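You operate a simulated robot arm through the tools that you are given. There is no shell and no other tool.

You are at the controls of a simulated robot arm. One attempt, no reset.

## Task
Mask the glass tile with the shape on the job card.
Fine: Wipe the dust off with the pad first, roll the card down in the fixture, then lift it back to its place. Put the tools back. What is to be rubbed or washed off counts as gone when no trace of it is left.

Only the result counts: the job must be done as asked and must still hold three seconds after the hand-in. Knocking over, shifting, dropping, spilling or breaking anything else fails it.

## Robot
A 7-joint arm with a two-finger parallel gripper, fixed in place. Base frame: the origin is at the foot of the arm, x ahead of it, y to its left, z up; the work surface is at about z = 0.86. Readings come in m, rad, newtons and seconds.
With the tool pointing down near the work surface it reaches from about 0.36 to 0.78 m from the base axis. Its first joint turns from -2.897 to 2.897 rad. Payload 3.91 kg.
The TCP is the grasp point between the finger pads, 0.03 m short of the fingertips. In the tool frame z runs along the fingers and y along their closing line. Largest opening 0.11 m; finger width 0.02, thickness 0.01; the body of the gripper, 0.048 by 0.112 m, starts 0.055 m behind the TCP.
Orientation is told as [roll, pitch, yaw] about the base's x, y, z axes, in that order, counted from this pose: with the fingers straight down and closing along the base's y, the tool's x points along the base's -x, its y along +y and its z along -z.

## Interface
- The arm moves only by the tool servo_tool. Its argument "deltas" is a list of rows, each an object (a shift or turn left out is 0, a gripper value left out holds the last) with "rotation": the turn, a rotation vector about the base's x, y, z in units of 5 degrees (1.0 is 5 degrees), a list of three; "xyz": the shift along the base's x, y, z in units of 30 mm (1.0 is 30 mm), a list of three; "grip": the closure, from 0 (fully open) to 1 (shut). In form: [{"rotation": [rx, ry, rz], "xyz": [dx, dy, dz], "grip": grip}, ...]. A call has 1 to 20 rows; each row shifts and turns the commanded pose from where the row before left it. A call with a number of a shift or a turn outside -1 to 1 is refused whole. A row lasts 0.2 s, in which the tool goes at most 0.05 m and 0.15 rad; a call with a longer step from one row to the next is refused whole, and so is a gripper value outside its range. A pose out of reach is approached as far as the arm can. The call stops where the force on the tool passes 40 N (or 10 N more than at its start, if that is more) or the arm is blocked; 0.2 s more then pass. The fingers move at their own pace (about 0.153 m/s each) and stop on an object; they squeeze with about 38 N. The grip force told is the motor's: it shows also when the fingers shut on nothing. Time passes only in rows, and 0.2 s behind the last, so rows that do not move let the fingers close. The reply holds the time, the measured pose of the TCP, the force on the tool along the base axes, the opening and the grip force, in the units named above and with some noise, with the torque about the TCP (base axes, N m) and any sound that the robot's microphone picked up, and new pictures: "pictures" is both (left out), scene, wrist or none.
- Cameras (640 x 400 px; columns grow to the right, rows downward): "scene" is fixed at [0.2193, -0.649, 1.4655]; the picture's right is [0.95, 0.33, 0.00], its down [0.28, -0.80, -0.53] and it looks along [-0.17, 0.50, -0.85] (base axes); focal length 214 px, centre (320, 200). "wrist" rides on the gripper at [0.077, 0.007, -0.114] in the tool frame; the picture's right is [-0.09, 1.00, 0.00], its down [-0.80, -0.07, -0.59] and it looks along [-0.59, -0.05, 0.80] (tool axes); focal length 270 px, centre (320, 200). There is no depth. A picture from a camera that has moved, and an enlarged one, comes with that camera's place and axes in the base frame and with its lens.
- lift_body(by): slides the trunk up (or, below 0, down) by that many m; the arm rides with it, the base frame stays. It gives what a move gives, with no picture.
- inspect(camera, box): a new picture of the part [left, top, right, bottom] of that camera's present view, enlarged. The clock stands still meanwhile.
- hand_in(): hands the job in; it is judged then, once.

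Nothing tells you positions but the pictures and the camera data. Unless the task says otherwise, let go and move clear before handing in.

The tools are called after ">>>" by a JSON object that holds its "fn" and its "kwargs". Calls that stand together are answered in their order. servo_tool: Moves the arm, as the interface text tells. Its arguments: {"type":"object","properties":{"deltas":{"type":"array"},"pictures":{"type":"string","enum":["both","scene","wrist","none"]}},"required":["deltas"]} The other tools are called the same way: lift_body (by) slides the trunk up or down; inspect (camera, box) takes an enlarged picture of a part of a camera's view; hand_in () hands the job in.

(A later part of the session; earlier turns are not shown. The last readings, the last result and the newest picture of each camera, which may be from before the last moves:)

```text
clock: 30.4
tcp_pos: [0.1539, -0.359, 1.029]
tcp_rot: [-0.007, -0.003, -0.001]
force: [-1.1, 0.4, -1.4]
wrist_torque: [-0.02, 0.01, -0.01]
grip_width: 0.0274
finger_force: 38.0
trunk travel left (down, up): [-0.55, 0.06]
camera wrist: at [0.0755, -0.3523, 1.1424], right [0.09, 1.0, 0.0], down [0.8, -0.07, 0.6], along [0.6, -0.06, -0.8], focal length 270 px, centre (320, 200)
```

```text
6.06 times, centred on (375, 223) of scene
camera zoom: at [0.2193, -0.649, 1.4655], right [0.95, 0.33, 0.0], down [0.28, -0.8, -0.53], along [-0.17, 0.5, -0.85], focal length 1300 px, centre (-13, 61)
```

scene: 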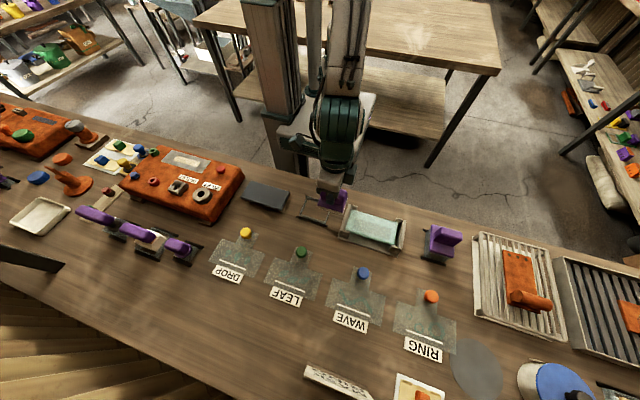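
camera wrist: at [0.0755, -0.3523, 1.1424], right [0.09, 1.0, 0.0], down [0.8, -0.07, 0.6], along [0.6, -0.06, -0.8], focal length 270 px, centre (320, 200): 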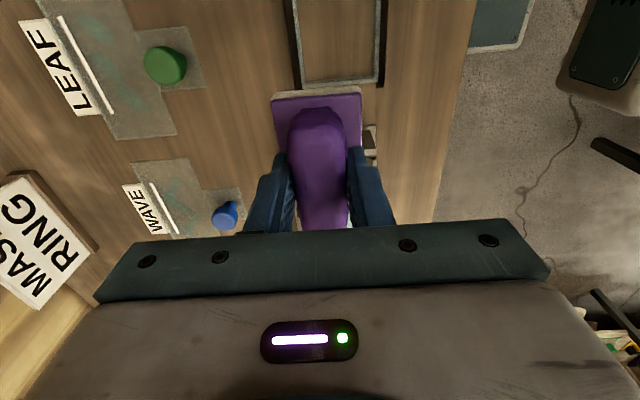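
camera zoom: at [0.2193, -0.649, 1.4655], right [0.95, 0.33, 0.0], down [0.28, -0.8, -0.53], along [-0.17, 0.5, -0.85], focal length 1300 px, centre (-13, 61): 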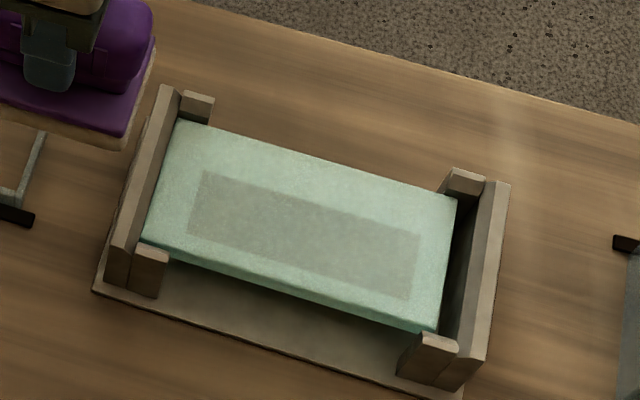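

The dust looks gone in the scene view. I'll move the wrist camera to look closely at the whole tile and check for traces before putting the pad away.

>>> {"fn": "servo_tool", "kwargs": {"deltas": [{"xyz": [0.0, -0.6, 0.9]}, {"xyz": [0.7, -0.6, 0.7]}, {"xyz": [0.9, -0.6, 0.7]}, {"xyz": [0.9, -0.7, 0]}, {"xyz": [0.9, -0.6, 0]}, {"xyz": [0.9, -0.6, 0]}, {"xyz": [0.2, 0, 0]}]}}

>>> {"fn": "inspect", "kwargs": {"camera": "wrist", "box": [340, 0, 500, 160]}}

```text
clock: 32.0
tcp_pos: [0.2877, -0.4695, 1.0978]
tcp_rot: [-0.004, -0.003, 0.0]
force: [0.2, -0.3, -1.6]
wrist_torque: [-0.01, 0.02, 0.07]
grip_width: 0.0276
finger_force: 38.1
trunk travel left (down, up): [-0.55, 0.06]
camera wrist: at [0.2102, -0.4625, 1.211], right [0.09, 1.0, 0.0], down [0.8, -0.07, 0.6], along [0.59, -0.06, -0.8], focal length 270 px, centre (320, 200)
```

scene: 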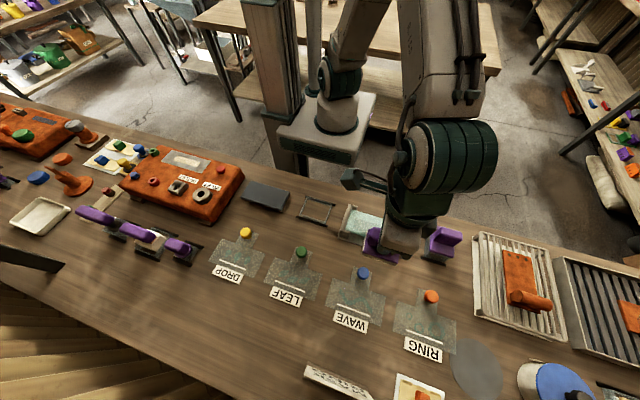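
wrist: 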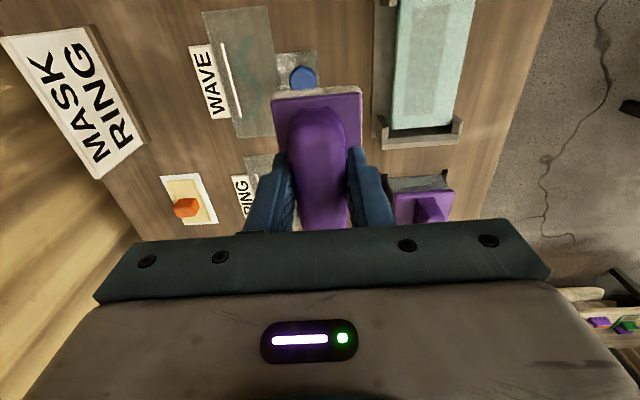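

```text
2.50 times, centred on (420, 80) of wrist
camera zoom: at [0.2102, -0.4625, 1.211], right [0.09, 1.0, 0.0], down [0.8, -0.07, 0.6], along [0.59, -0.06, -0.8], focal length 676 px, centre (70, 500)
```

zoom: 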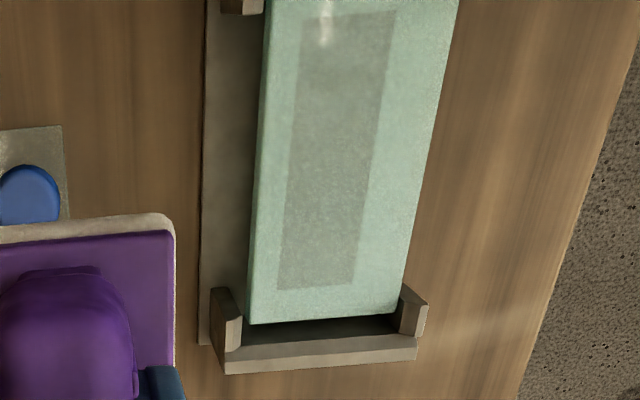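

>>> {"fn": "servo_tool", "kwargs": {"deltas": [{"xyz": [-0.8, 0, 0]}, {"xyz": [-0.8, 0, 0]}, {"xyz": [0, 0, 0]}], "pictures": "wrist"}}

>>> {"fn": "inspect", "kwargs": {"camera": "wrist", "box": [350, 10, 490, 170]}}

```text
clock: 32.8
tcp_pos: [0.2393, -0.4686, 1.0955]
tcp_rot: [-0.005, -0.003, 0.0]
force: [0.1, 0.7, -0.9]
wrist_torque: [-0.03, 0.02, -0.03]
grip_width: 0.0276
finger_force: 38.3
trunk travel left (down, up): [-0.55, 0.06]
camera wrist: at [0.1609, -0.4623, 1.2101], right [0.09, 1.0, 0.0], down [0.8, -0.07, 0.6], along [0.59, -0.06, -0.8], focal length 270 px, centre (320, 200)
```

wrist: 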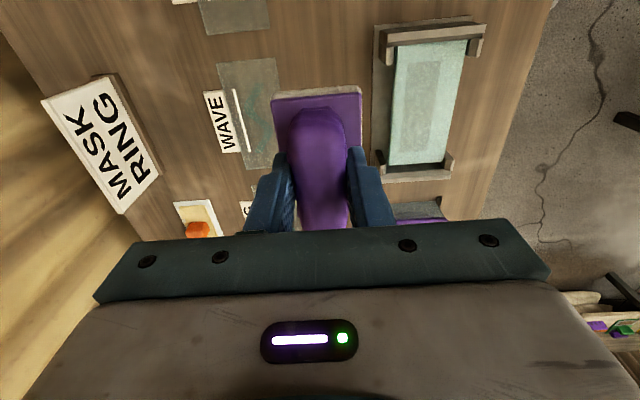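

```text
2.50 times, centred on (420, 90) of wrist
camera zoom: at [0.1609, -0.4623, 1.2101], right [0.09, 1.0, 0.0], down [0.8, -0.07, 0.6], along [0.59, -0.06, -0.8], focal length 676 px, centre (70, 475)
```

zoom: 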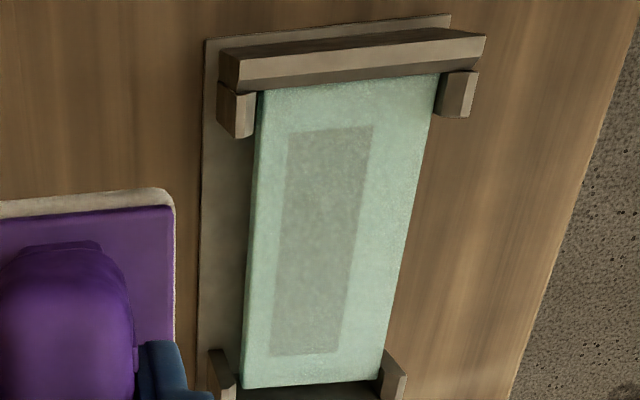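

That streak was a reflection, so the tile is clean. But the wiping slid it about 2.6 mm toward -x against the near wall, so I'll use the pad to nudge it back to the centre of the fixture.

>>> {"fn": "servo_tool", "kwargs": {"deltas": [{"xyz": [0.3, 0.93, -0.3]}, {"xyz": [0.3, 0.93, -0.4]}, {"xyz": [0.3, 0.93, -0.4]}, {"xyz": [0.1, 0.93, -0.4]}, {"xyz": [0, 0, -0.9]}, {"xyz": [0, 0, -0.9]}, {"xyz": [0, 0, -0.9]}, {"xyz": [0, 0, -0.15]}, {"xyz": [0, 0, 0]}]}}

```text
clock: 34.8
tcp_pos: [0.2686, -0.3551, 0.9677]
tcp_rot: [-0.005, -0.002, -0.001]
force: [-0.1, -0.7, -1.7]
wrist_torque: [0.0, 0.02, 0.01]
grip_width: 0.0276
finger_force: 38.1
trunk travel left (down, up): [-0.55, 0.06]
camera wrist: at [0.1903, -0.35, 1.0805], right [0.09, 1.0, 0.0], down [0.8, -0.07, 0.6], along [0.59, -0.06, -0.8], focal length 270 px, centre (320, 200)
```

scene: 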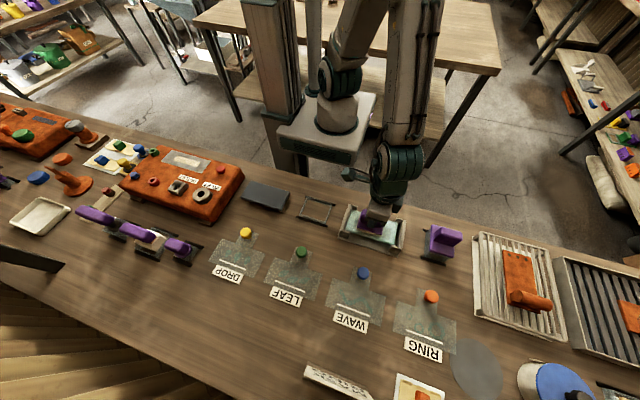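
wrist: 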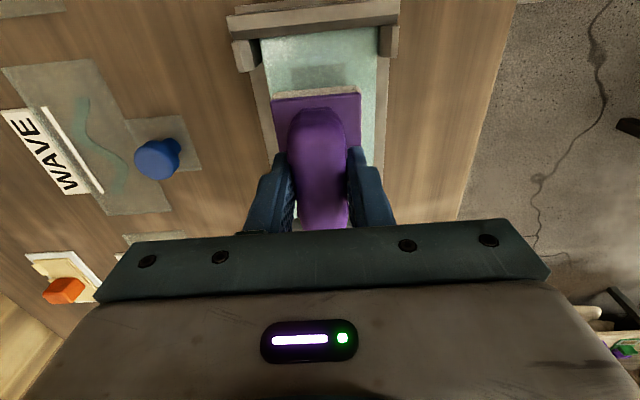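

>>> {"fn": "servo_tool", "kwargs": {"deltas": [{"xyz": [0, 0, -0.1]}, {"xyz": [0, 0, -0.1]}, {"xyz": [0, 0, -0.03]}, {"xyz": [0, 0, 0]}], "pictures": "none"}}

>>> {"fn": "servo_tool", "kwargs": {"deltas": [{"xyz": [0, 0, -0.03]}, {"xyz": [0, 0, 0]}], "pictures": "none"}}

```text
clock: 35.8
tcp_pos: [0.269, -0.3586, 0.9605]
tcp_rot: [-0.004, -0.003, 0.0]
force: [-0.7, 0.5, 1.0]
wrist_torque: [0.11, -0.09, 0.06]
grip_width: 0.0275
finger_force: 38.1
trunk travel left (down, up): [-0.55, 0.06]
```

```text
clock: 36.4
tcp_pos: [0.2705, -0.3579, 0.9593]
tcp_rot: [-0.006, -0.003, 0.001]
force: [-1.6, 2.0, 10.9]
wrist_torque: [0.42, 0.09, 0.07]
grip_width: 0.0275
finger_force: 37.6
trunk travel left (down, up): [-0.55, 0.06]
```

>>> {"fn": "servo_tool", "kwargs": {"deltas": [{"xyz": [0.05, 0, 0]}, {"xyz": [0.05, 0, 0]}, {"xyz": [0, 0, 0]}], "pictures": "wrist"}}

>>> {"fn": "inspect", "kwargs": {"camera": "scene", "box": [330, 190, 420, 256]}}

>>> {"fn": "inspect", "kwargs": {"camera": "wrist", "box": [220, 0, 420, 110]}}

```text
clock: 37.2
tcp_pos: [0.2713, -0.3594, 0.9597]
tcp_rot: [-0.007, -0.002, 0.0]
force: [-7.7, 0.0, 12.4]
wrist_torque: [0.27, 0.31, 0.1]
grip_width: 0.0273
finger_force: 37.9
trunk travel left (down, up): [-0.55, 0.06]
camera wrist: at [0.1937, -0.351, 1.0727], right [0.09, 1.0, 0.0], down [0.8, -0.07, 0.6], along [0.6, -0.06, -0.8], focal length 270 px, centre (320, 200)
```

wrist: 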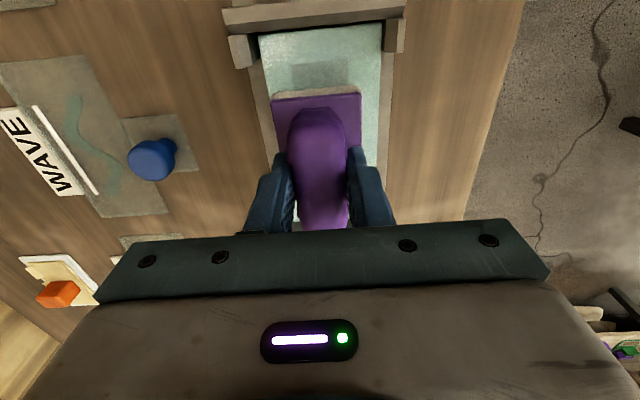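

```text
6.06 times, centred on (375, 223) of scene
camera zoom: at [0.2193, -0.649, 1.4655], right [0.95, 0.33, 0.0], down [0.28, -0.8, -0.53], along [-0.17, 0.5, -0.85], focal length 1300 px, centre (-13, 61)
```

zoom: 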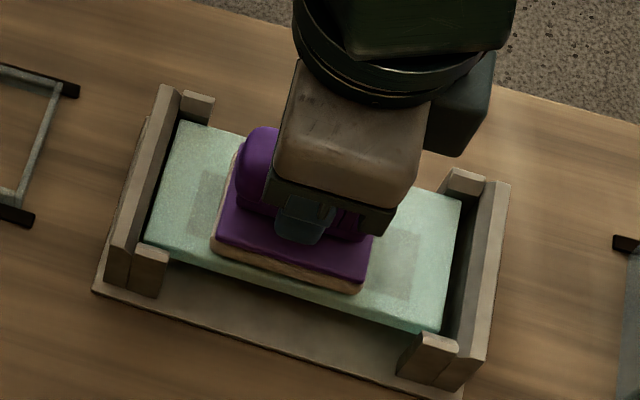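

```text
3.20 times, centred on (320, 55) of wrist
camera zoom: at [0.1937, -0.351, 1.0727], right [0.09, 1.0, 0.0], down [0.8, -0.07, 0.6], along [0.6, -0.06, -0.8], focal length 865 px, centre (320, 664)
```

zoom: 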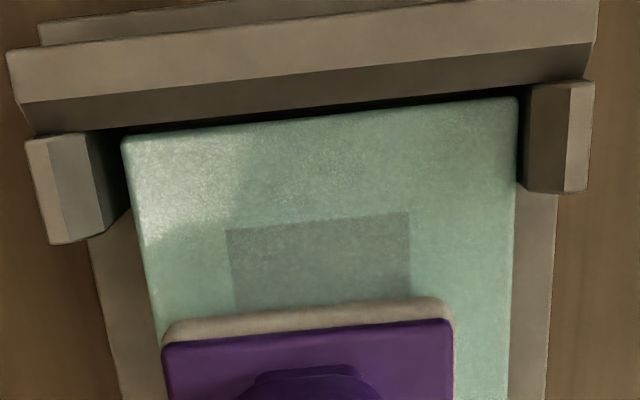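

The tile is back at its original position. Now I'll lift the pad and carry it back to its rack at (0.0985, -0.3393).

>>> {"fn": "servo_tool", "kwargs": {"deltas": [{"xyz": [0, 0, 0.5]}, {"xyz": [0, 0, 0.9], "rotation": [0.08, 0.02, 0]}, {"xyz": [0, 0, 0.93]}, {"xyz": [-0.823, 0.09, 0]}, {"xyz": [-0.823, 0.09, 0]}, {"xyz": [-0.823, 0.09, 0]}, {"xyz": [-0.823, 0.09, 0]}, {"xyz": [-0.823, 0.09, 0]}, {"xyz": [-0.823, 0.09, 0]}, {"xyz": [-0.823, 0.09, 0]}, {"xyz": [0, 0, 0]}]}}

```text
clock: 39.6
tcp_pos: [0.1006, -0.3397, 1.0294]
tcp_rot: [0.003, -0.002, 0.002]
force: [-0.1, 0.3, -1.0]
wrist_torque: [0.02, -0.01, -0.01]
grip_width: 0.0278
finger_force: 37.6
trunk travel left (down, up): [-0.55, 0.06]
camera wrist: at [0.0225, -0.333, 1.1435], right [0.09, 1.0, 0.0], down [0.8, -0.07, 0.6], along [0.59, -0.05, -0.8], focal length 270 px, centre (320, 200)
```

scene: 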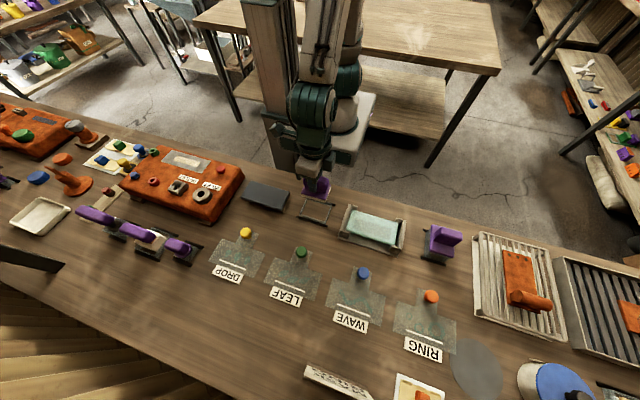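
wrist: 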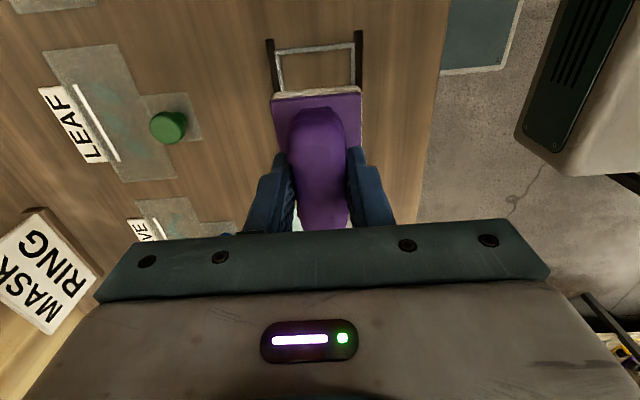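

>>> {"fn": "inspect", "kwargs": {"camera": "wrist", "box": [240, 20, 400, 240]}}

>>> {"fn": "servo_tool", "kwargs": {"deltas": [{"xyz": [0, 0, -0.9]}, {"xyz": [0, 0, -0.9]}, {"xyz": [0, 0, -0.9]}, {"xyz": [0, 0, 0]}]}}

>>> {"fn": "inspect", "kwargs": {"camera": "wrist", "box": [220, 40, 420, 160]}}

>>> {"fn": "inspect", "kwargs": {"camera": "scene", "box": [290, 180, 350, 230]}}

```text
1.82 times, centred on (320, 130) of wrist
camera zoom: at [0.0225, -0.333, 1.1435], right [0.09, 1.0, 0.0], down [0.8, -0.07, 0.6], along [0.59, -0.05, -0.8], focal length 491 px, centre (320, 327)
```

zoom: 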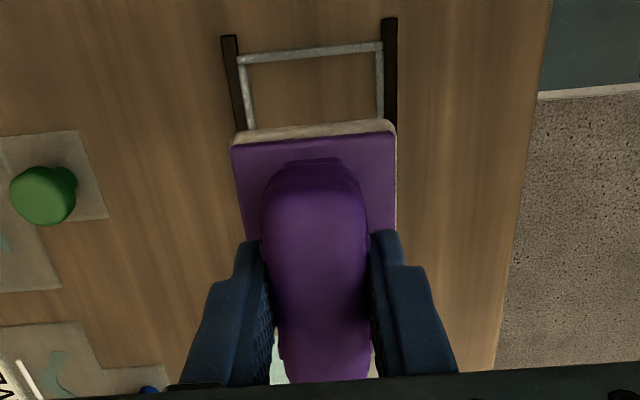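

```text
clock: 40.6
tcp_pos: [0.1, -0.3391, 0.9481]
tcp_rot: [0.004, -0.003, 0.001]
force: [-0.6, -0.1, -1.0]
wrist_torque: [-0.02, 0.02, -0.01]
grip_width: 0.0275
finger_force: 38.6
trunk travel left (down, up): [-0.55, 0.06]
camera wrist: at [0.0226, -0.3332, 1.0617], right [0.09, 1.0, 0.0], down [0.8, -0.07, 0.6], along [0.59, -0.05, -0.8], focal length 270 px, centre (320, 200)
```

scene: 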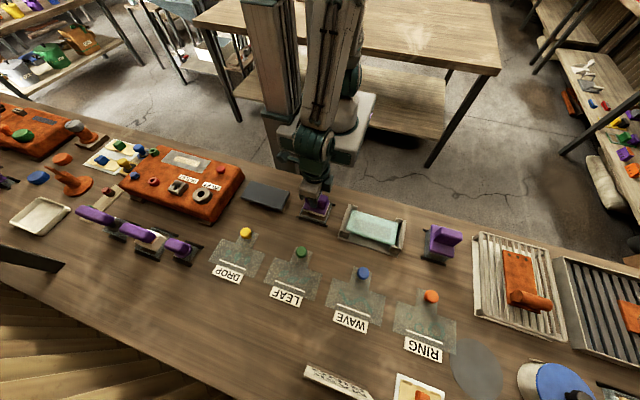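
wrist: 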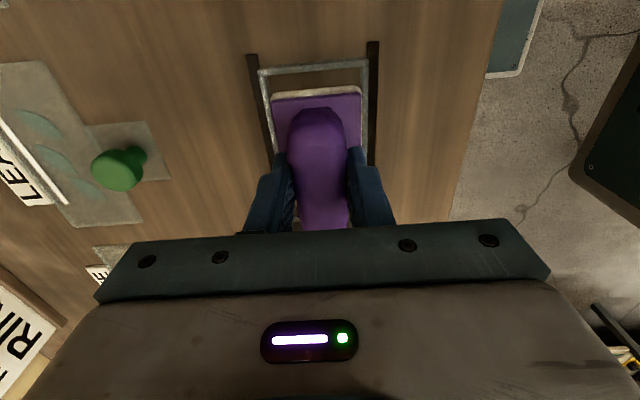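

```text
3.20 times, centred on (320, 100) of wrist
camera zoom: at [0.0226, -0.3332, 1.0617], right [0.09, 1.0, 0.0], down [0.8, -0.07, 0.6], along [0.59, -0.05, -0.8], focal length 865 px, centre (320, 520)
```

zoom: 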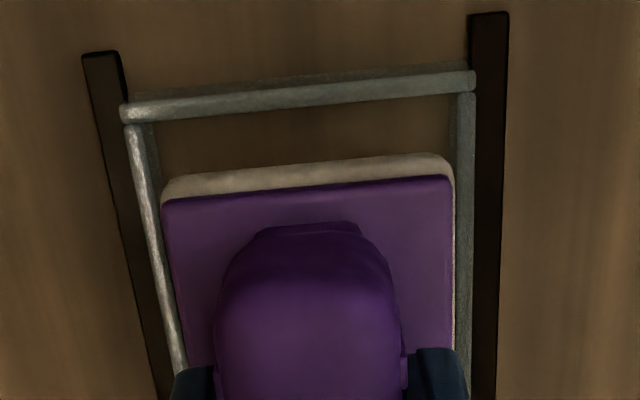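

```text
8.00 times, centred on (320, 205) of scene
camera zoom: at [0.2193, -0.649, 1.4655], right [0.95, 0.33, 0.0], down [0.28, -0.8, -0.53], along [-0.17, 0.5, -0.85], focal length 1716 px, centre (320, 160)
```

zoom: 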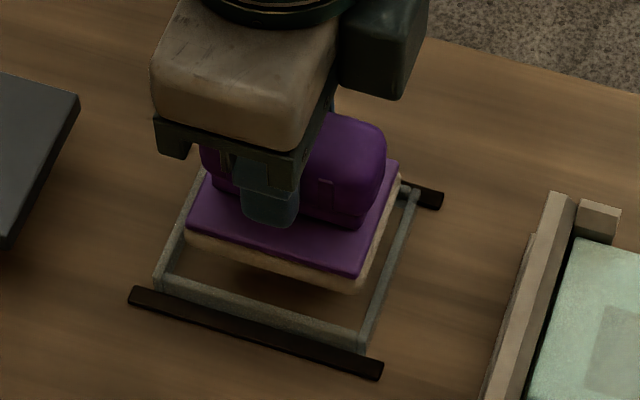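

>>> {"fn": "servo_tool", "kwargs": {"deltas": [{"xyz": [-0.03, 0, -0.4]}, {"xyz": [0, 0, -0.3]}, {"xyz": [0, 0, 0]}], "pictures": "wrist"}}

>>> {"fn": "inspect", "kwargs": {"camera": "wrist", "box": [220, 40, 420, 160]}}

```text
clock: 41.4
tcp_pos: [0.0989, -0.3401, 0.9277]
tcp_rot: [0.003, -0.001, 0.0]
force: [0.4, -0.5, -1.8]
wrist_torque: [-0.02, 0.02, -0.02]
grip_width: 0.0275
finger_force: 38.1
trunk travel left (down, up): [-0.55, 0.06]
camera wrist: at [0.0216, -0.3335, 1.0409], right [0.09, 1.0, 0.0], down [0.8, -0.07, 0.6], along [0.59, -0.05, -0.8], focal length 270 px, centre (320, 200)
```

wrist: 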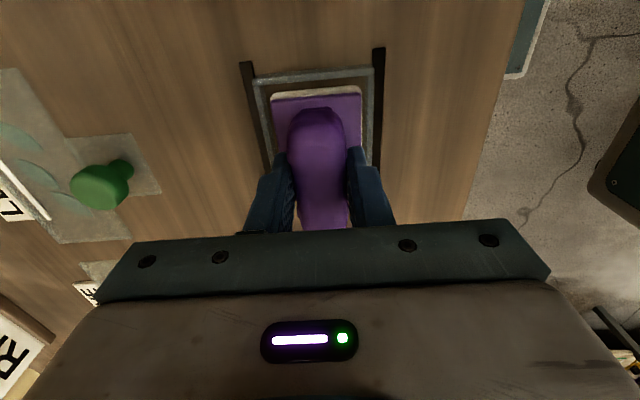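

```text
3.20 times, centred on (320, 100) of wrist
camera zoom: at [0.0216, -0.3335, 1.0409], right [0.09, 1.0, 0.0], down [0.8, -0.07, 0.6], along [0.59, -0.05, -0.8], focal length 865 px, centre (320, 520)
```

zoom: 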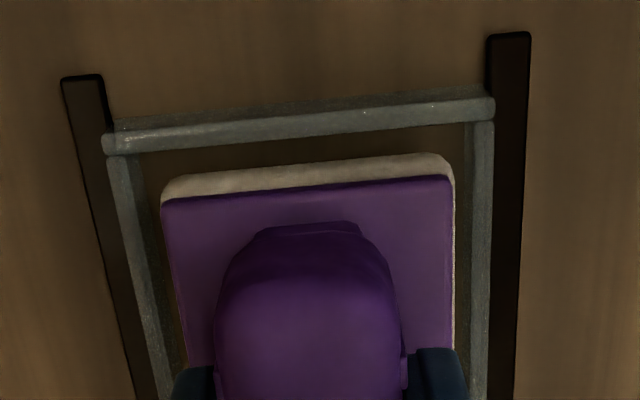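

>>> {"fn": "servo_tool", "kwargs": {"deltas": [{"xyz": [0, 0, -0.08]}, {"xyz": [0, 0, -0.05]}, {"xyz": [0, 0, 0]}], "pictures": "none"}}

>>> {"fn": "servo_tool", "kwargs": {"deltas": [{"xyz": [0, 0, -0.04]}, {"xyz": [0, 0, 0]}], "pictures": "none"}}

```text
clock: 42.2
tcp_pos: [0.1007, -0.3401, 0.9222]
tcp_rot: [0.002, -0.001, 0.002]
force: [-0.3, -0.3, -1.4]
wrist_torque: [-0.02, 0.04, 0.01]
grip_width: 0.0278
finger_force: 37.5
trunk travel left (down, up): [-0.55, 0.06]
```

```text
clock: 42.8
tcp_pos: [0.0992, -0.3389, 0.9212]
tcp_rot: [0.002, -0.002, -0.001]
force: [0.0, -0.5, -1.1]
wrist_torque: [-0.06, -0.07, -0.01]
grip_width: 0.0273
finger_force: 37.2
trunk travel left (down, up): [-0.55, 0.06]
```

>>> {"fn": "servo_tool", "kwargs": {"deltas": [{"xyz": [0, 0, -0.03]}, {"xyz": [0, 0, 0]}], "pictures": "none"}}

>>> {"fn": "servo_tool", "kwargs": {"deltas": [{"xyz": [0, 0, -0.03]}, {"xyz": [0, 0, 0]}], "pictures": "none"}}

```text
clock: 43.4
tcp_pos: [0.099, -0.3394, 0.9204]
tcp_rot: [0.002, -0.001, -0.001]
force: [-0.5, 0.7, 8.5]
wrist_torque: [-0.09, -0.41, -0.02]
grip_width: 0.0277
finger_force: 38.1
trunk travel left (down, up): [-0.55, 0.06]
```

```text
clock: 44.0
tcp_pos: [0.0996, -0.3391, 0.9211]
tcp_rot: [-0.002, -0.001, 0.0]
force: [0.4, 0.1, 40.8]
wrist_torque: [0.33, -0.25, -0.03]
grip_width: 0.0275
finger_force: 38.3
trunk travel left (down, up): [-0.55, 0.06]
```

The pad is seated. I'll relieve the pressure, open the gripper and rise.

>>> {"fn": "servo_tool", "kwargs": {"deltas": [{"xyz": [0, 0, 0.04]}, {"xyz": [0, 0, 0]}, {"grip": 0.6}, {"grip": 0.0}, {"grip": 0.0}, {"grip": 0.0}, {"xyz": [0, 0, 0.5]}, {"xyz": [0, 0, 0.9]}, {"xyz": [0, 0, 0.9]}, {"xyz": [0, 0, 0.9]}, {"xyz": [0, 0, 0.9]}]}}

>>> {"fn": "inspect", "kwargs": {"camera": "scene", "box": [290, 180, 350, 230]}}

```text
clock: 46.4
tcp_pos: [0.0985, -0.3377, 1.0448]
tcp_rot: [0.002, -0.003, 0.0]
force: [-0.1, -0.2, -1.3]
wrist_torque: [0.01, 0.01, 0.01]
grip_width: 0.1101
finger_force: 0.0
trunk travel left (down, up): [-0.55, 0.06]
camera wrist: at [0.0207, -0.3325, 1.1583], right [0.09, 1.0, 0.0], down [0.8, -0.07, 0.6], along [0.59, -0.05, -0.8], focal length 270 px, centre (320, 200)
```

scene: 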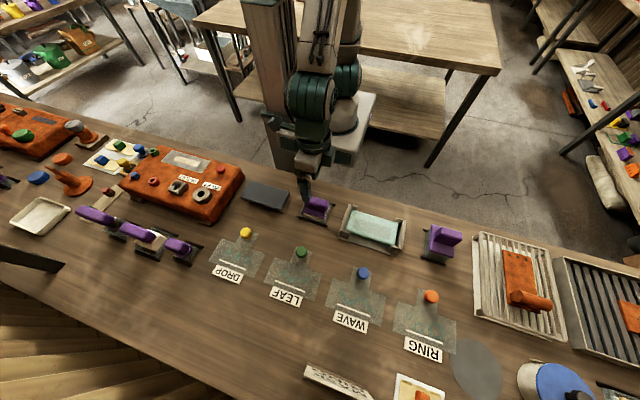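
wrist: 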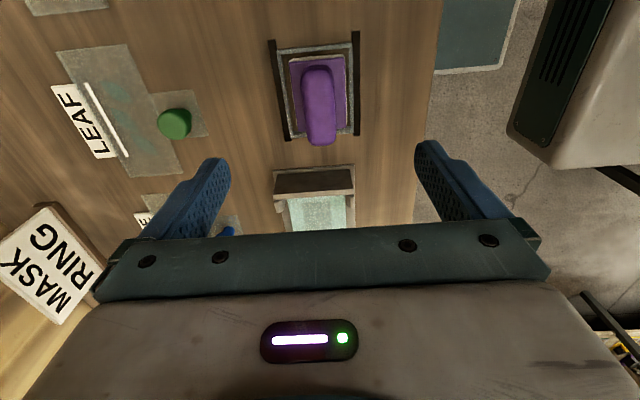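

```text
8.00 times, centred on (320, 205) of scene
camera zoom: at [0.2193, -0.649, 1.4655], right [0.95, 0.33, 0.0], down [0.28, -0.8, -0.53], along [-0.17, 0.5, -0.85], focal length 1716 px, centre (320, 160)
```

zoom: 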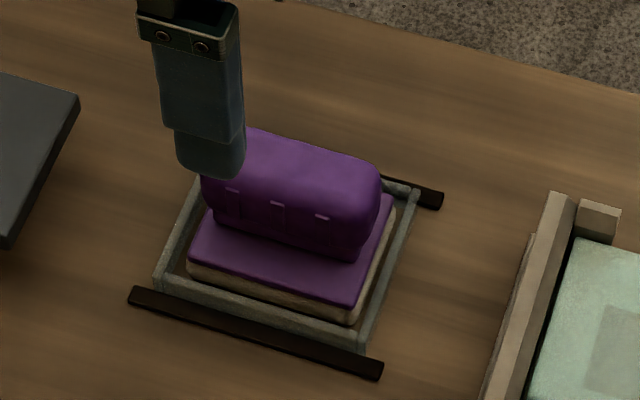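

The pad is back in its rack. Next is the RING card, so I'll move above it for a close look.

>>> {"fn": "servo_tool", "kwargs": {"deltas": [{"xyz": [0.88, -0.42, 0.1]}, {"xyz": [0.88, -0.42, 0.1]}, {"xyz": [0.88, -0.42, 0.1]}, {"xyz": [0.88, -0.42, 0.1]}, {"xyz": [0.88, -0.42, 0.1]}, {"xyz": [0.88, -0.42, 0.1]}, {"xyz": [0.88, -0.42, 0.1]}, {"xyz": [0.88, -0.42, 0.1]}, {"xyz": [0.88, -0.42, 0.1]}, {"xyz": [0.88, -0.42, 0.1]}, {"xyz": [0.88, -0.42, 0]}, {"xyz": [0.88, -0.42, 0]}, {"xyz": [0, 0, 0]}]}}

>>> {"fn": "inspect", "kwargs": {"camera": "wrist", "box": [180, 20, 420, 210]}}

```text
clock: 49.2
tcp_pos: [0.4159, -0.4898, 1.0752]
tcp_rot: [0.002, -0.002, 0.001]
force: [-0.1, 0.9, 0.4]
wrist_torque: [-0.05, 0.0, -0.02]
grip_width: 0.11
finger_force: 0.0
trunk travel left (down, up): [-0.55, 0.06]
camera wrist: at [0.3383, -0.4833, 1.1889], right [0.09, 1.0, 0.0], down [0.8, -0.07, 0.6], along [0.59, -0.05, -0.8], focal length 270 px, centre (320, 200)
```

scene: 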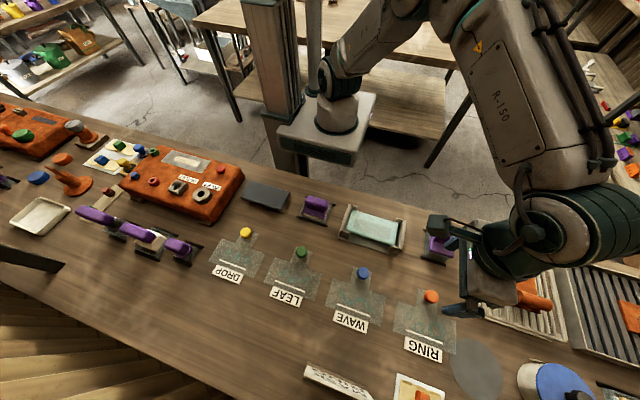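
wrist: 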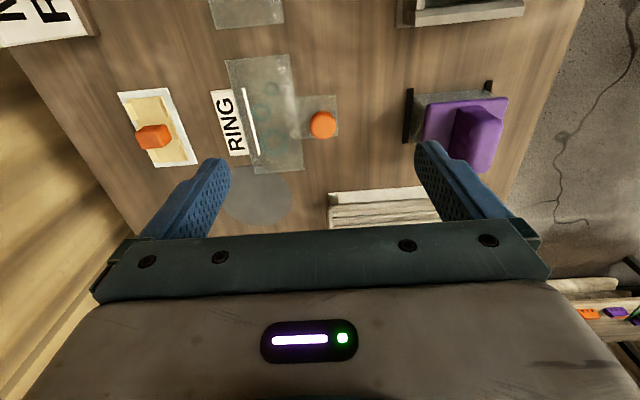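

```text
2.11 times, centred on (300, 115) of wrist
camera zoom: at [0.3383, -0.4833, 1.1889], right [0.09, 1.0, 0.0], down [0.8, -0.07, 0.6], along [0.59, -0.05, -0.8], focal length 569 px, centre (362, 379)
```

zoom: 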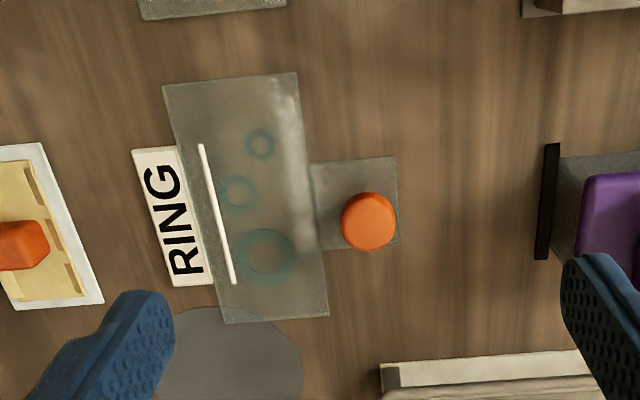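

The RING card's plate spans about x 0.383–0.525, y -0.591 to -0.521, with the knob near (0.45, -0.489). I'll lower over the knob to refine its position.

>>> {"fn": "servo_tool", "kwargs": {"deltas": [{"xyz": [0.4, 0.03, -0.8], "grip": 0.4}, {"xyz": [0.4, 0, -0.8]}, {"xyz": [0.3, 0, -0.8]}, {"xyz": [0, 0, -0.4]}, {"xyz": [0, 0, 0]}]}}

>>> {"fn": "inspect", "kwargs": {"camera": "wrist", "box": [230, 60, 420, 220]}}

>>> {"fn": "inspect", "kwargs": {"camera": "scene", "box": [390, 270, 480, 350]}}

```text
clock: 50.4
tcp_pos: [0.4498, -0.4881, 0.9901]
tcp_rot: [0.004, -0.002, -0.001]
force: [0.4, 0.1, 0.0]
wrist_torque: [0.01, -0.01, 0.0]
grip_width: 0.0661
finger_force: 0.1
trunk travel left (down, up): [-0.55, 0.06]
camera wrist: at [0.3706, -0.4824, 1.1031], right [0.09, 1.0, 0.0], down [0.8, -0.07, 0.6], along [0.59, -0.05, -0.8], focal length 270 px, centre (320, 200)
```

scene: 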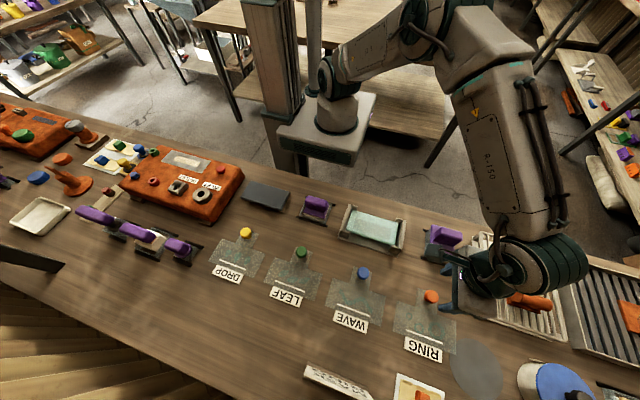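
wrist: 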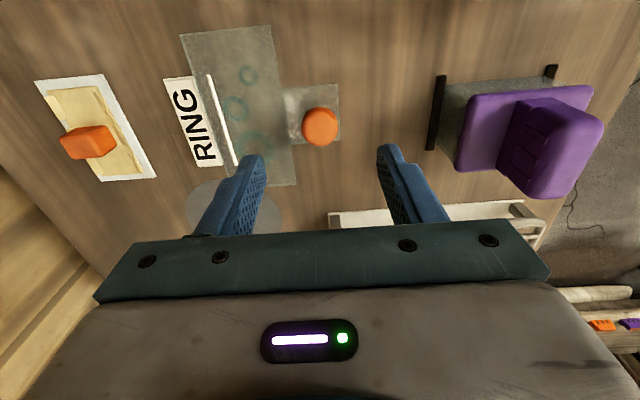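

```text
2.50 times, centred on (325, 140) of wrist
camera zoom: at [0.3706, -0.4824, 1.1031], right [0.09, 1.0, 0.0], down [0.8, -0.07, 0.6], along [0.59, -0.05, -0.8], focal length 676 px, centre (308, 350)
```

zoom: 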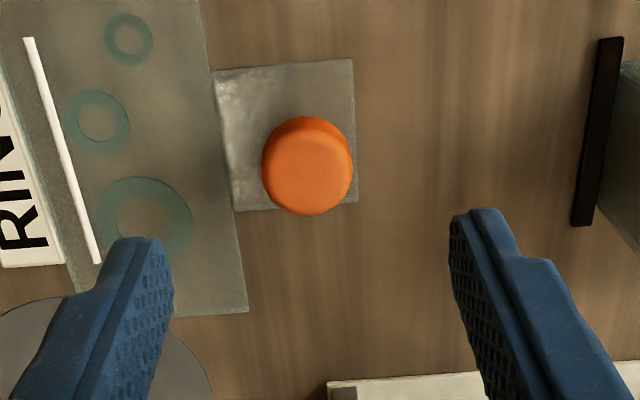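

```text
5.00 times, centred on (435, 310) of scene
camera zoom: at [0.2193, -0.649, 1.4655], right [0.95, 0.33, 0.0], down [0.28, -0.8, -0.53], along [-0.17, 0.5, -0.85], focal length 1072 px, centre (-255, -350)
```

zoom: 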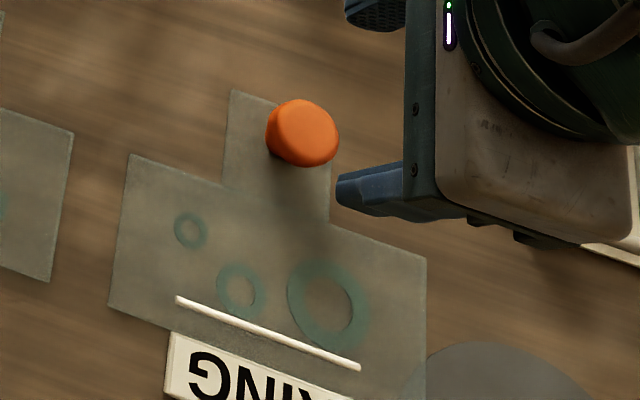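

The knob top is at about (0.4505, -0.488, 0.90), between the fingers. I'll descend and grip it.

>>> {"fn": "servo_tool", "kwargs": {"deltas": [{"xyz": [0.02, 0, -0.9]}, {"xyz": [0, 0, -0.9]}, {"xyz": [0, 0, -0.9]}, {"xyz": [0, 0, -0.3]}, {"xyz": [0, 0, 0]}]}}

>>> {"fn": "inspect", "kwargs": {"camera": "wrist", "box": [200, 60, 440, 230]}}

>>> {"fn": "inspect", "kwargs": {"camera": "scene", "box": [390, 260, 480, 340]}}

```text
clock: 51.6
tcp_pos: [0.4498, -0.4883, 0.8985]
tcp_rot: [0.003, -0.004, 0.001]
force: [-0.6, 0.6, -0.6]
wrist_torque: [-0.01, -0.02, 0.01]
grip_width: 0.0666
finger_force: 0.0
trunk travel left (down, up): [-0.55, 0.06]
camera wrist: at [0.3724, -0.483, 1.0133], right [0.09, 1.0, 0.0], down [0.8, -0.07, 0.6], along [0.59, -0.05, -0.8], focal length 270 px, centre (320, 200)
```

scene: 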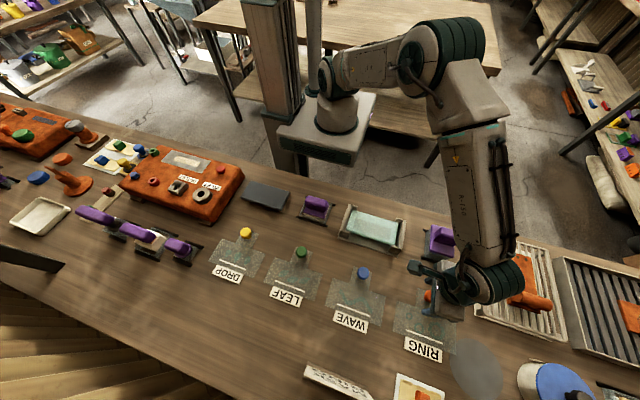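
wrist: 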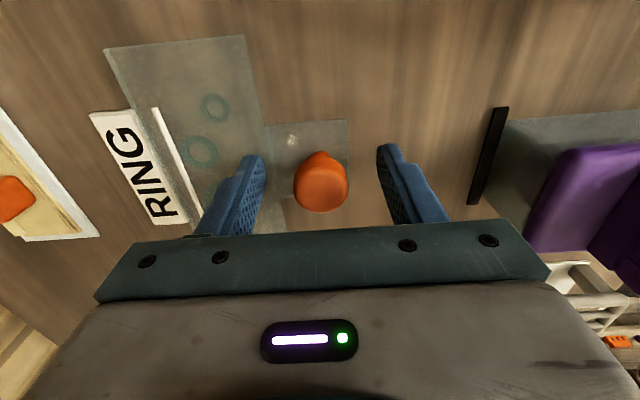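

```text
2.35 times, centred on (320, 145) of wrist
camera zoom: at [0.3724, -0.483, 1.0133], right [0.09, 1.0, 0.0], down [0.8, -0.07, 0.6], along [0.59, -0.05, -0.8], focal length 636 px, centre (320, 329)
```

zoom: 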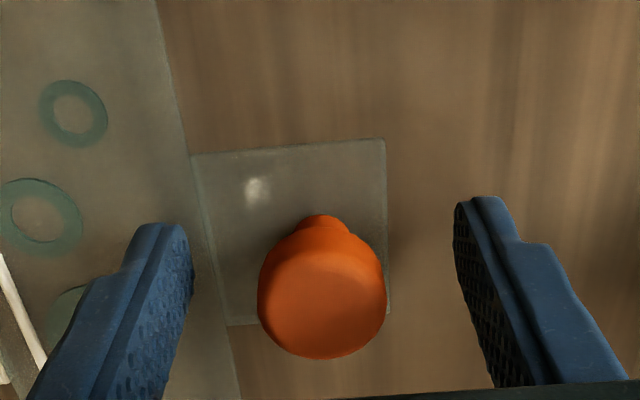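

```text
5.00 times, centred on (435, 300) of scene
camera zoom: at [0.2193, -0.649, 1.4655], right [0.95, 0.33, 0.0], down [0.28, -0.8, -0.53], along [-0.17, 0.5, -0.85], focal length 1072 px, centre (-255, -300)
```

zoom: 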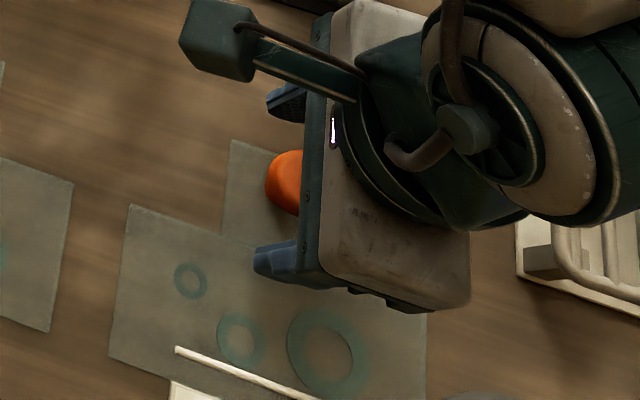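

>>> {"fn": "servo_tool", "kwargs": {"deltas": [{"grip": 0.6}, {"grip": 0.7}, {"grip": 0.8}, {"grip": 1.0}, {"grip": 1.0}]}}

```text
clock: 52.8
tcp_pos: [0.4504, -0.4901, 0.9001]
tcp_rot: [0.003, -0.001, -0.002]
force: [0.2, -1.1, 0.5]
wrist_torque: [-0.12, -0.01, 0.0]
grip_width: 0.0287
finger_force: 38.5
trunk travel left (down, up): [-0.55, 0.06]
camera wrist: at [0.3725, -0.4831, 1.0136], right [0.09, 1.0, 0.0], down [0.8, -0.07, 0.6], along [0.59, -0.05, -0.8], focal length 270 px, centre (320, 200)
```

scene: 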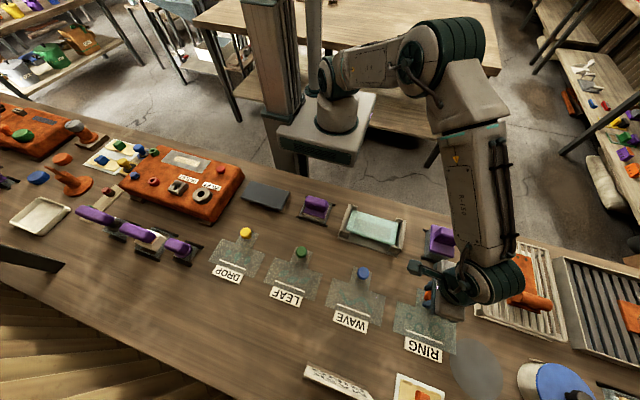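
wrist: 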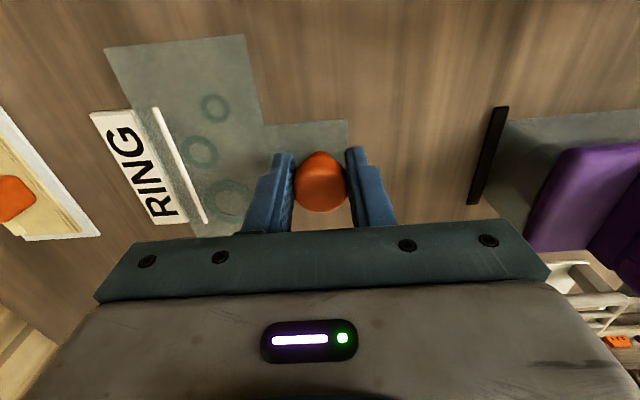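

The knob is gripped and the card hasn't moved. I'll lift it straight up.

>>> {"fn": "servo_tool", "kwargs": {"deltas": [{"xyz": [0, 0, 0.2]}, {"xyz": [0, 0, 0.5]}, {"xyz": [0, 0, 0.8]}, {"xyz": [0, 0, 0.8]}, {"xyz": [0, 0, 0.8]}, {"xyz": [0, 0, 0.8]}, {"xyz": [0, 0, 0]}]}}

>>> {"fn": "inspect", "kwargs": {"camera": "wrist", "box": [80, 20, 400, 240]}}

>>> {"fn": "inspect", "kwargs": {"camera": "scene", "box": [380, 230, 500, 370]}}

```text
clock: 54.4
tcp_pos: [0.4496, -0.4899, 1.0186]
tcp_rot: [0.004, 0.0, 0.0]
force: [0.8, 0.5, -0.4]
wrist_torque: [0.01, -0.02, -0.01]
grip_width: 0.0288
finger_force: 38.3
trunk travel left (down, up): [-0.55, 0.06]
camera wrist: at [0.3723, -0.4838, 1.1322], right [0.09, 1.0, 0.0], down [0.8, -0.07, 0.59], along [0.59, -0.05, -0.8], focal length 270 px, centre (320, 200)
```

scene: 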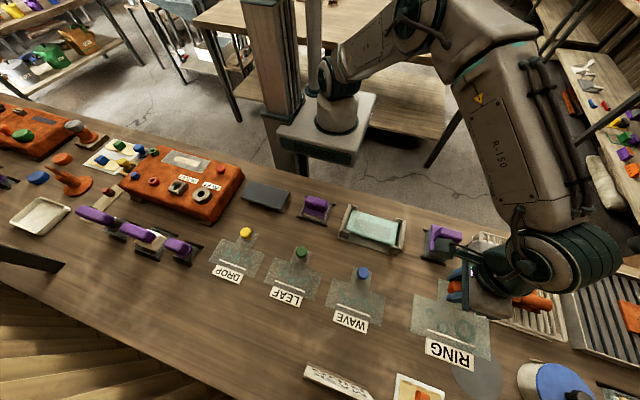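
wrist: 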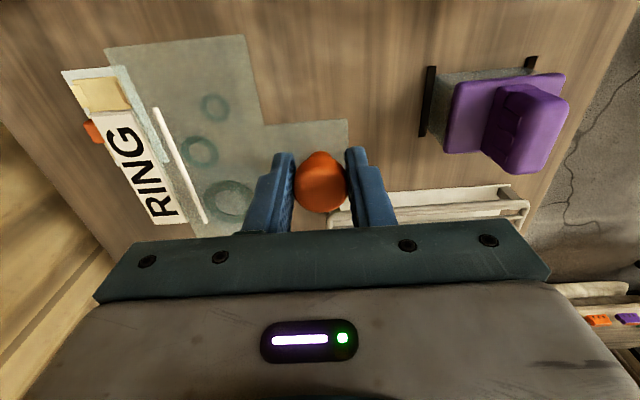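

```text
1.82 times, centred on (240, 130) of wrist
camera zoom: at [0.3723, -0.4838, 1.1322], right [0.09, 1.0, 0.0], down [0.8, -0.07, 0.59], along [0.59, -0.05, -0.8], focal length 491 px, centre (466, 327)
```

zoom: 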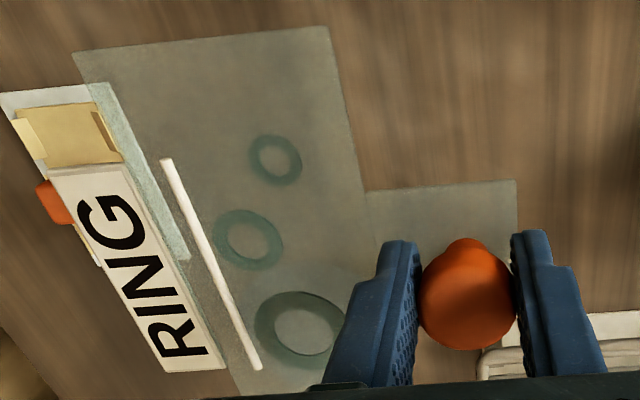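

```text
2.86 times, centred on (440, 300) of scene
camera zoom: at [0.2193, -0.649, 1.4655], right [0.95, 0.33, 0.0], down [0.28, -0.8, -0.53], along [-0.17, 0.5, -0.85], focal length 613 px, centre (-23, -86)
```

zoom: 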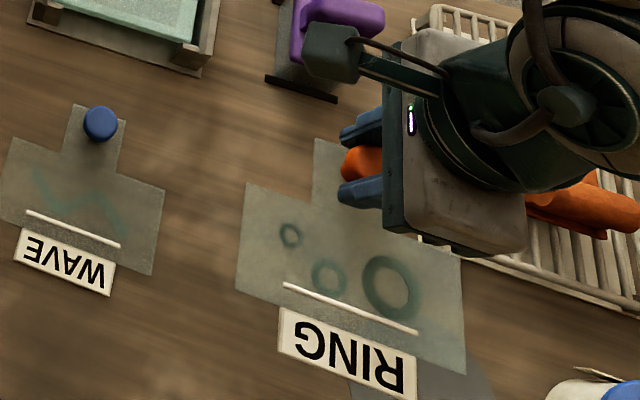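

The card, label and bar lift as one piece, with the plate centre about (+0.003, -0.066) from the TCP. I'll raise it a bit and carry it over the fixture.

>>> {"fn": "servo_tool", "kwargs": {"deltas": [{"xyz": [0, 0, 0.8]}, {"xyz": [-0.3, 0.3, 0.5]}, {"xyz": [-0.7, 0.8, 0]}, {"xyz": [-0.7, 0.8, 0]}, {"xyz": [-0.7, 0.8, 0]}, {"xyz": [-0.7, 0.8, 0]}, {"xyz": [-0.7, 0.8, 0]}, {"xyz": [-0.7, 0.8, 0]}, {"xyz": [-0.7, 0.8, 0]}, {"xyz": [-0.5, 0.83, 0]}, {"xyz": [0, 0, 0]}]}}

>>> {"fn": "inspect", "kwargs": {"camera": "wrist", "box": [80, 20, 400, 240]}}

>>> {"fn": "inspect", "kwargs": {"camera": "scene", "box": [310, 180, 430, 270]}}

```text
clock: 56.8
tcp_pos: [0.2795, -0.2879, 1.0543]
tcp_rot: [0.001, -0.001, 0.001]
force: [1.2, -0.9, -0.1]
wrist_torque: [0.02, 0.0, 0.02]
grip_width: 0.0289
finger_force: 38.2
trunk travel left (down, up): [-0.55, 0.06]
camera wrist: at [0.2021, -0.2817, 1.1673], right [0.09, 1.0, 0.0], down [0.8, -0.07, 0.6], along [0.59, -0.05, -0.8], focal length 270 px, centre (320, 200)
```

scene: 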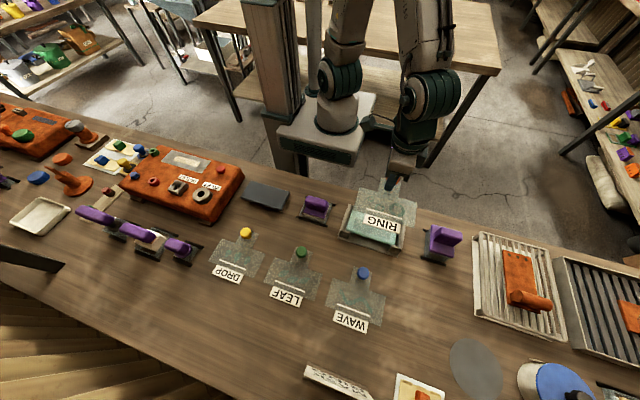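
wrist: 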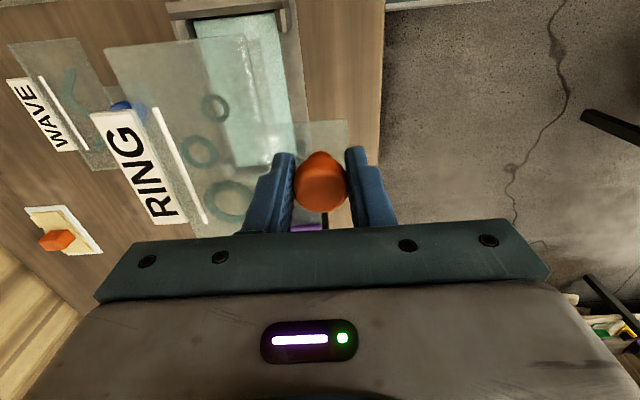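

```text
1.82 times, centred on (240, 130) of wrist
camera zoom: at [0.2021, -0.2817, 1.1673], right [0.09, 1.0, 0.0], down [0.8, -0.07, 0.6], along [0.59, -0.05, -0.8], focal length 491 px, centre (466, 327)
```

zoom: 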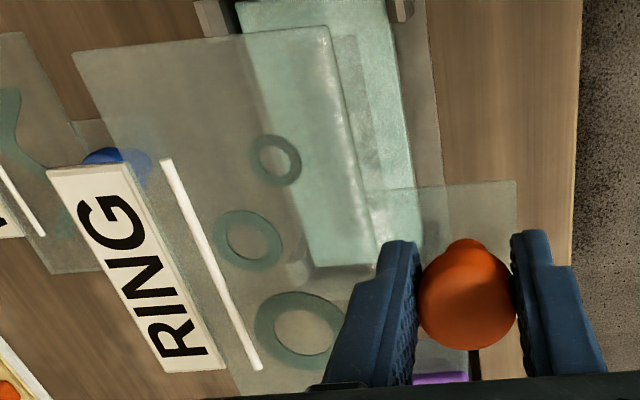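

```text
4.44 times, centred on (370, 225) of scene
camera zoom: at [0.2193, -0.649, 1.4655], right [0.95, 0.33, 0.0], down [0.28, -0.8, -0.53], along [-0.17, 0.5, -0.85], focal length 953 px, centre (98, 89)
```

zoom: 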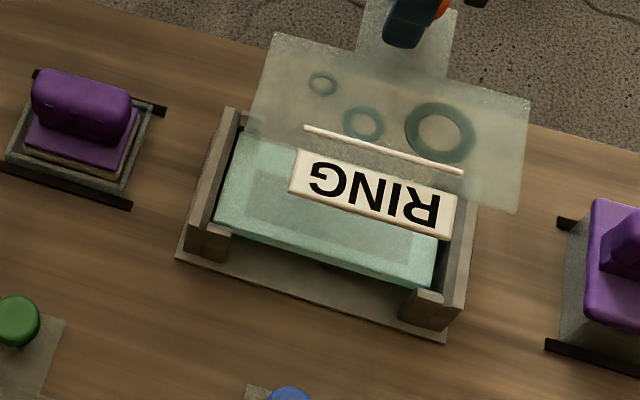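

I'll shift slightly and lower the card to a couple of centimetres above the fixture, then check alignment with less parallax.

>>> {"fn": "servo_tool", "kwargs": {"deltas": [{"xyz": [-0.1, 0.05, -0.9]}, {"xyz": [0, 0, -0.9]}, {"xyz": [0, 0, -0.9]}, {"xyz": [0, 0, -0.2]}, {"xyz": [0, 0, 0]}]}}

>>> {"fn": "inspect", "kwargs": {"camera": "wrist", "box": [80, 0, 400, 240]}}

>>> {"fn": "inspect", "kwargs": {"camera": "scene", "box": [320, 185, 420, 265]}}

```text
clock: 58.0
tcp_pos: [0.2766, -0.2846, 0.9686]
tcp_rot: [0.002, -0.002, 0.0]
force: [0.1, -0.1, -0.8]
wrist_torque: [0.01, 0.01, -0.02]
grip_width: 0.029
finger_force: 38.2
trunk travel left (down, up): [-0.55, 0.06]
camera wrist: at [0.1977, -0.2795, 1.0824], right [0.09, 1.0, 0.0], down [0.8, -0.07, 0.6], along [0.59, -0.05, -0.8], focal length 270 px, centre (320, 200)
```

scene: 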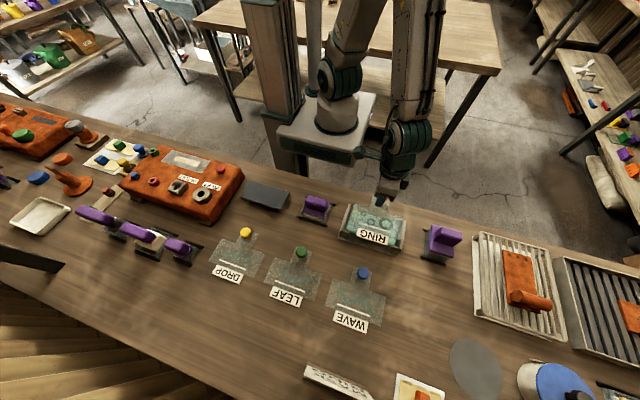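
wrist: 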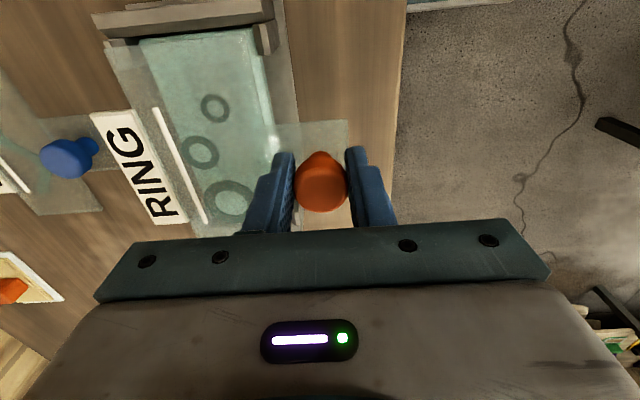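

```text
1.67 times, centred on (240, 120) of wrist
camera zoom: at [0.1977, -0.2795, 1.0824], right [0.09, 1.0, 0.0], down [0.8, -0.07, 0.6], along [0.59, -0.05, -0.8], focal length 450 px, centre (453, 333)
```

zoom: 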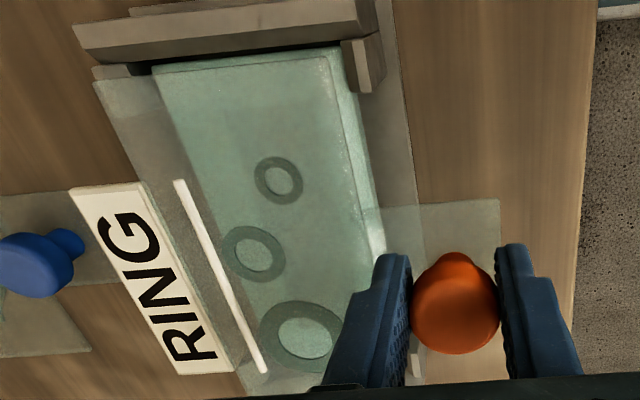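

```text
5.00 times, centred on (370, 225) of scene
camera zoom: at [0.2193, -0.649, 1.4655], right [0.95, 0.33, 0.0], down [0.28, -0.8, -0.53], along [-0.17, 0.5, -0.85], focal length 1072 px, centre (70, 75)
```

zoom: 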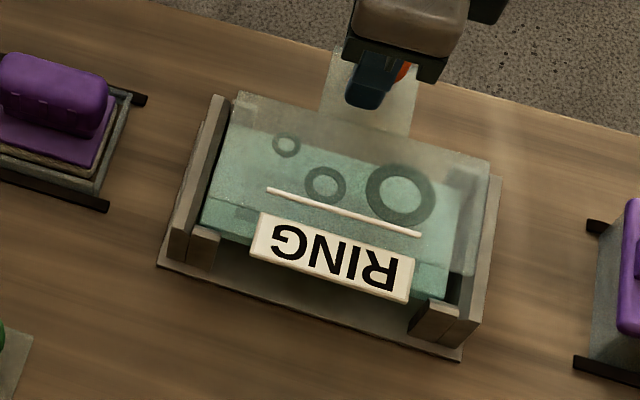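

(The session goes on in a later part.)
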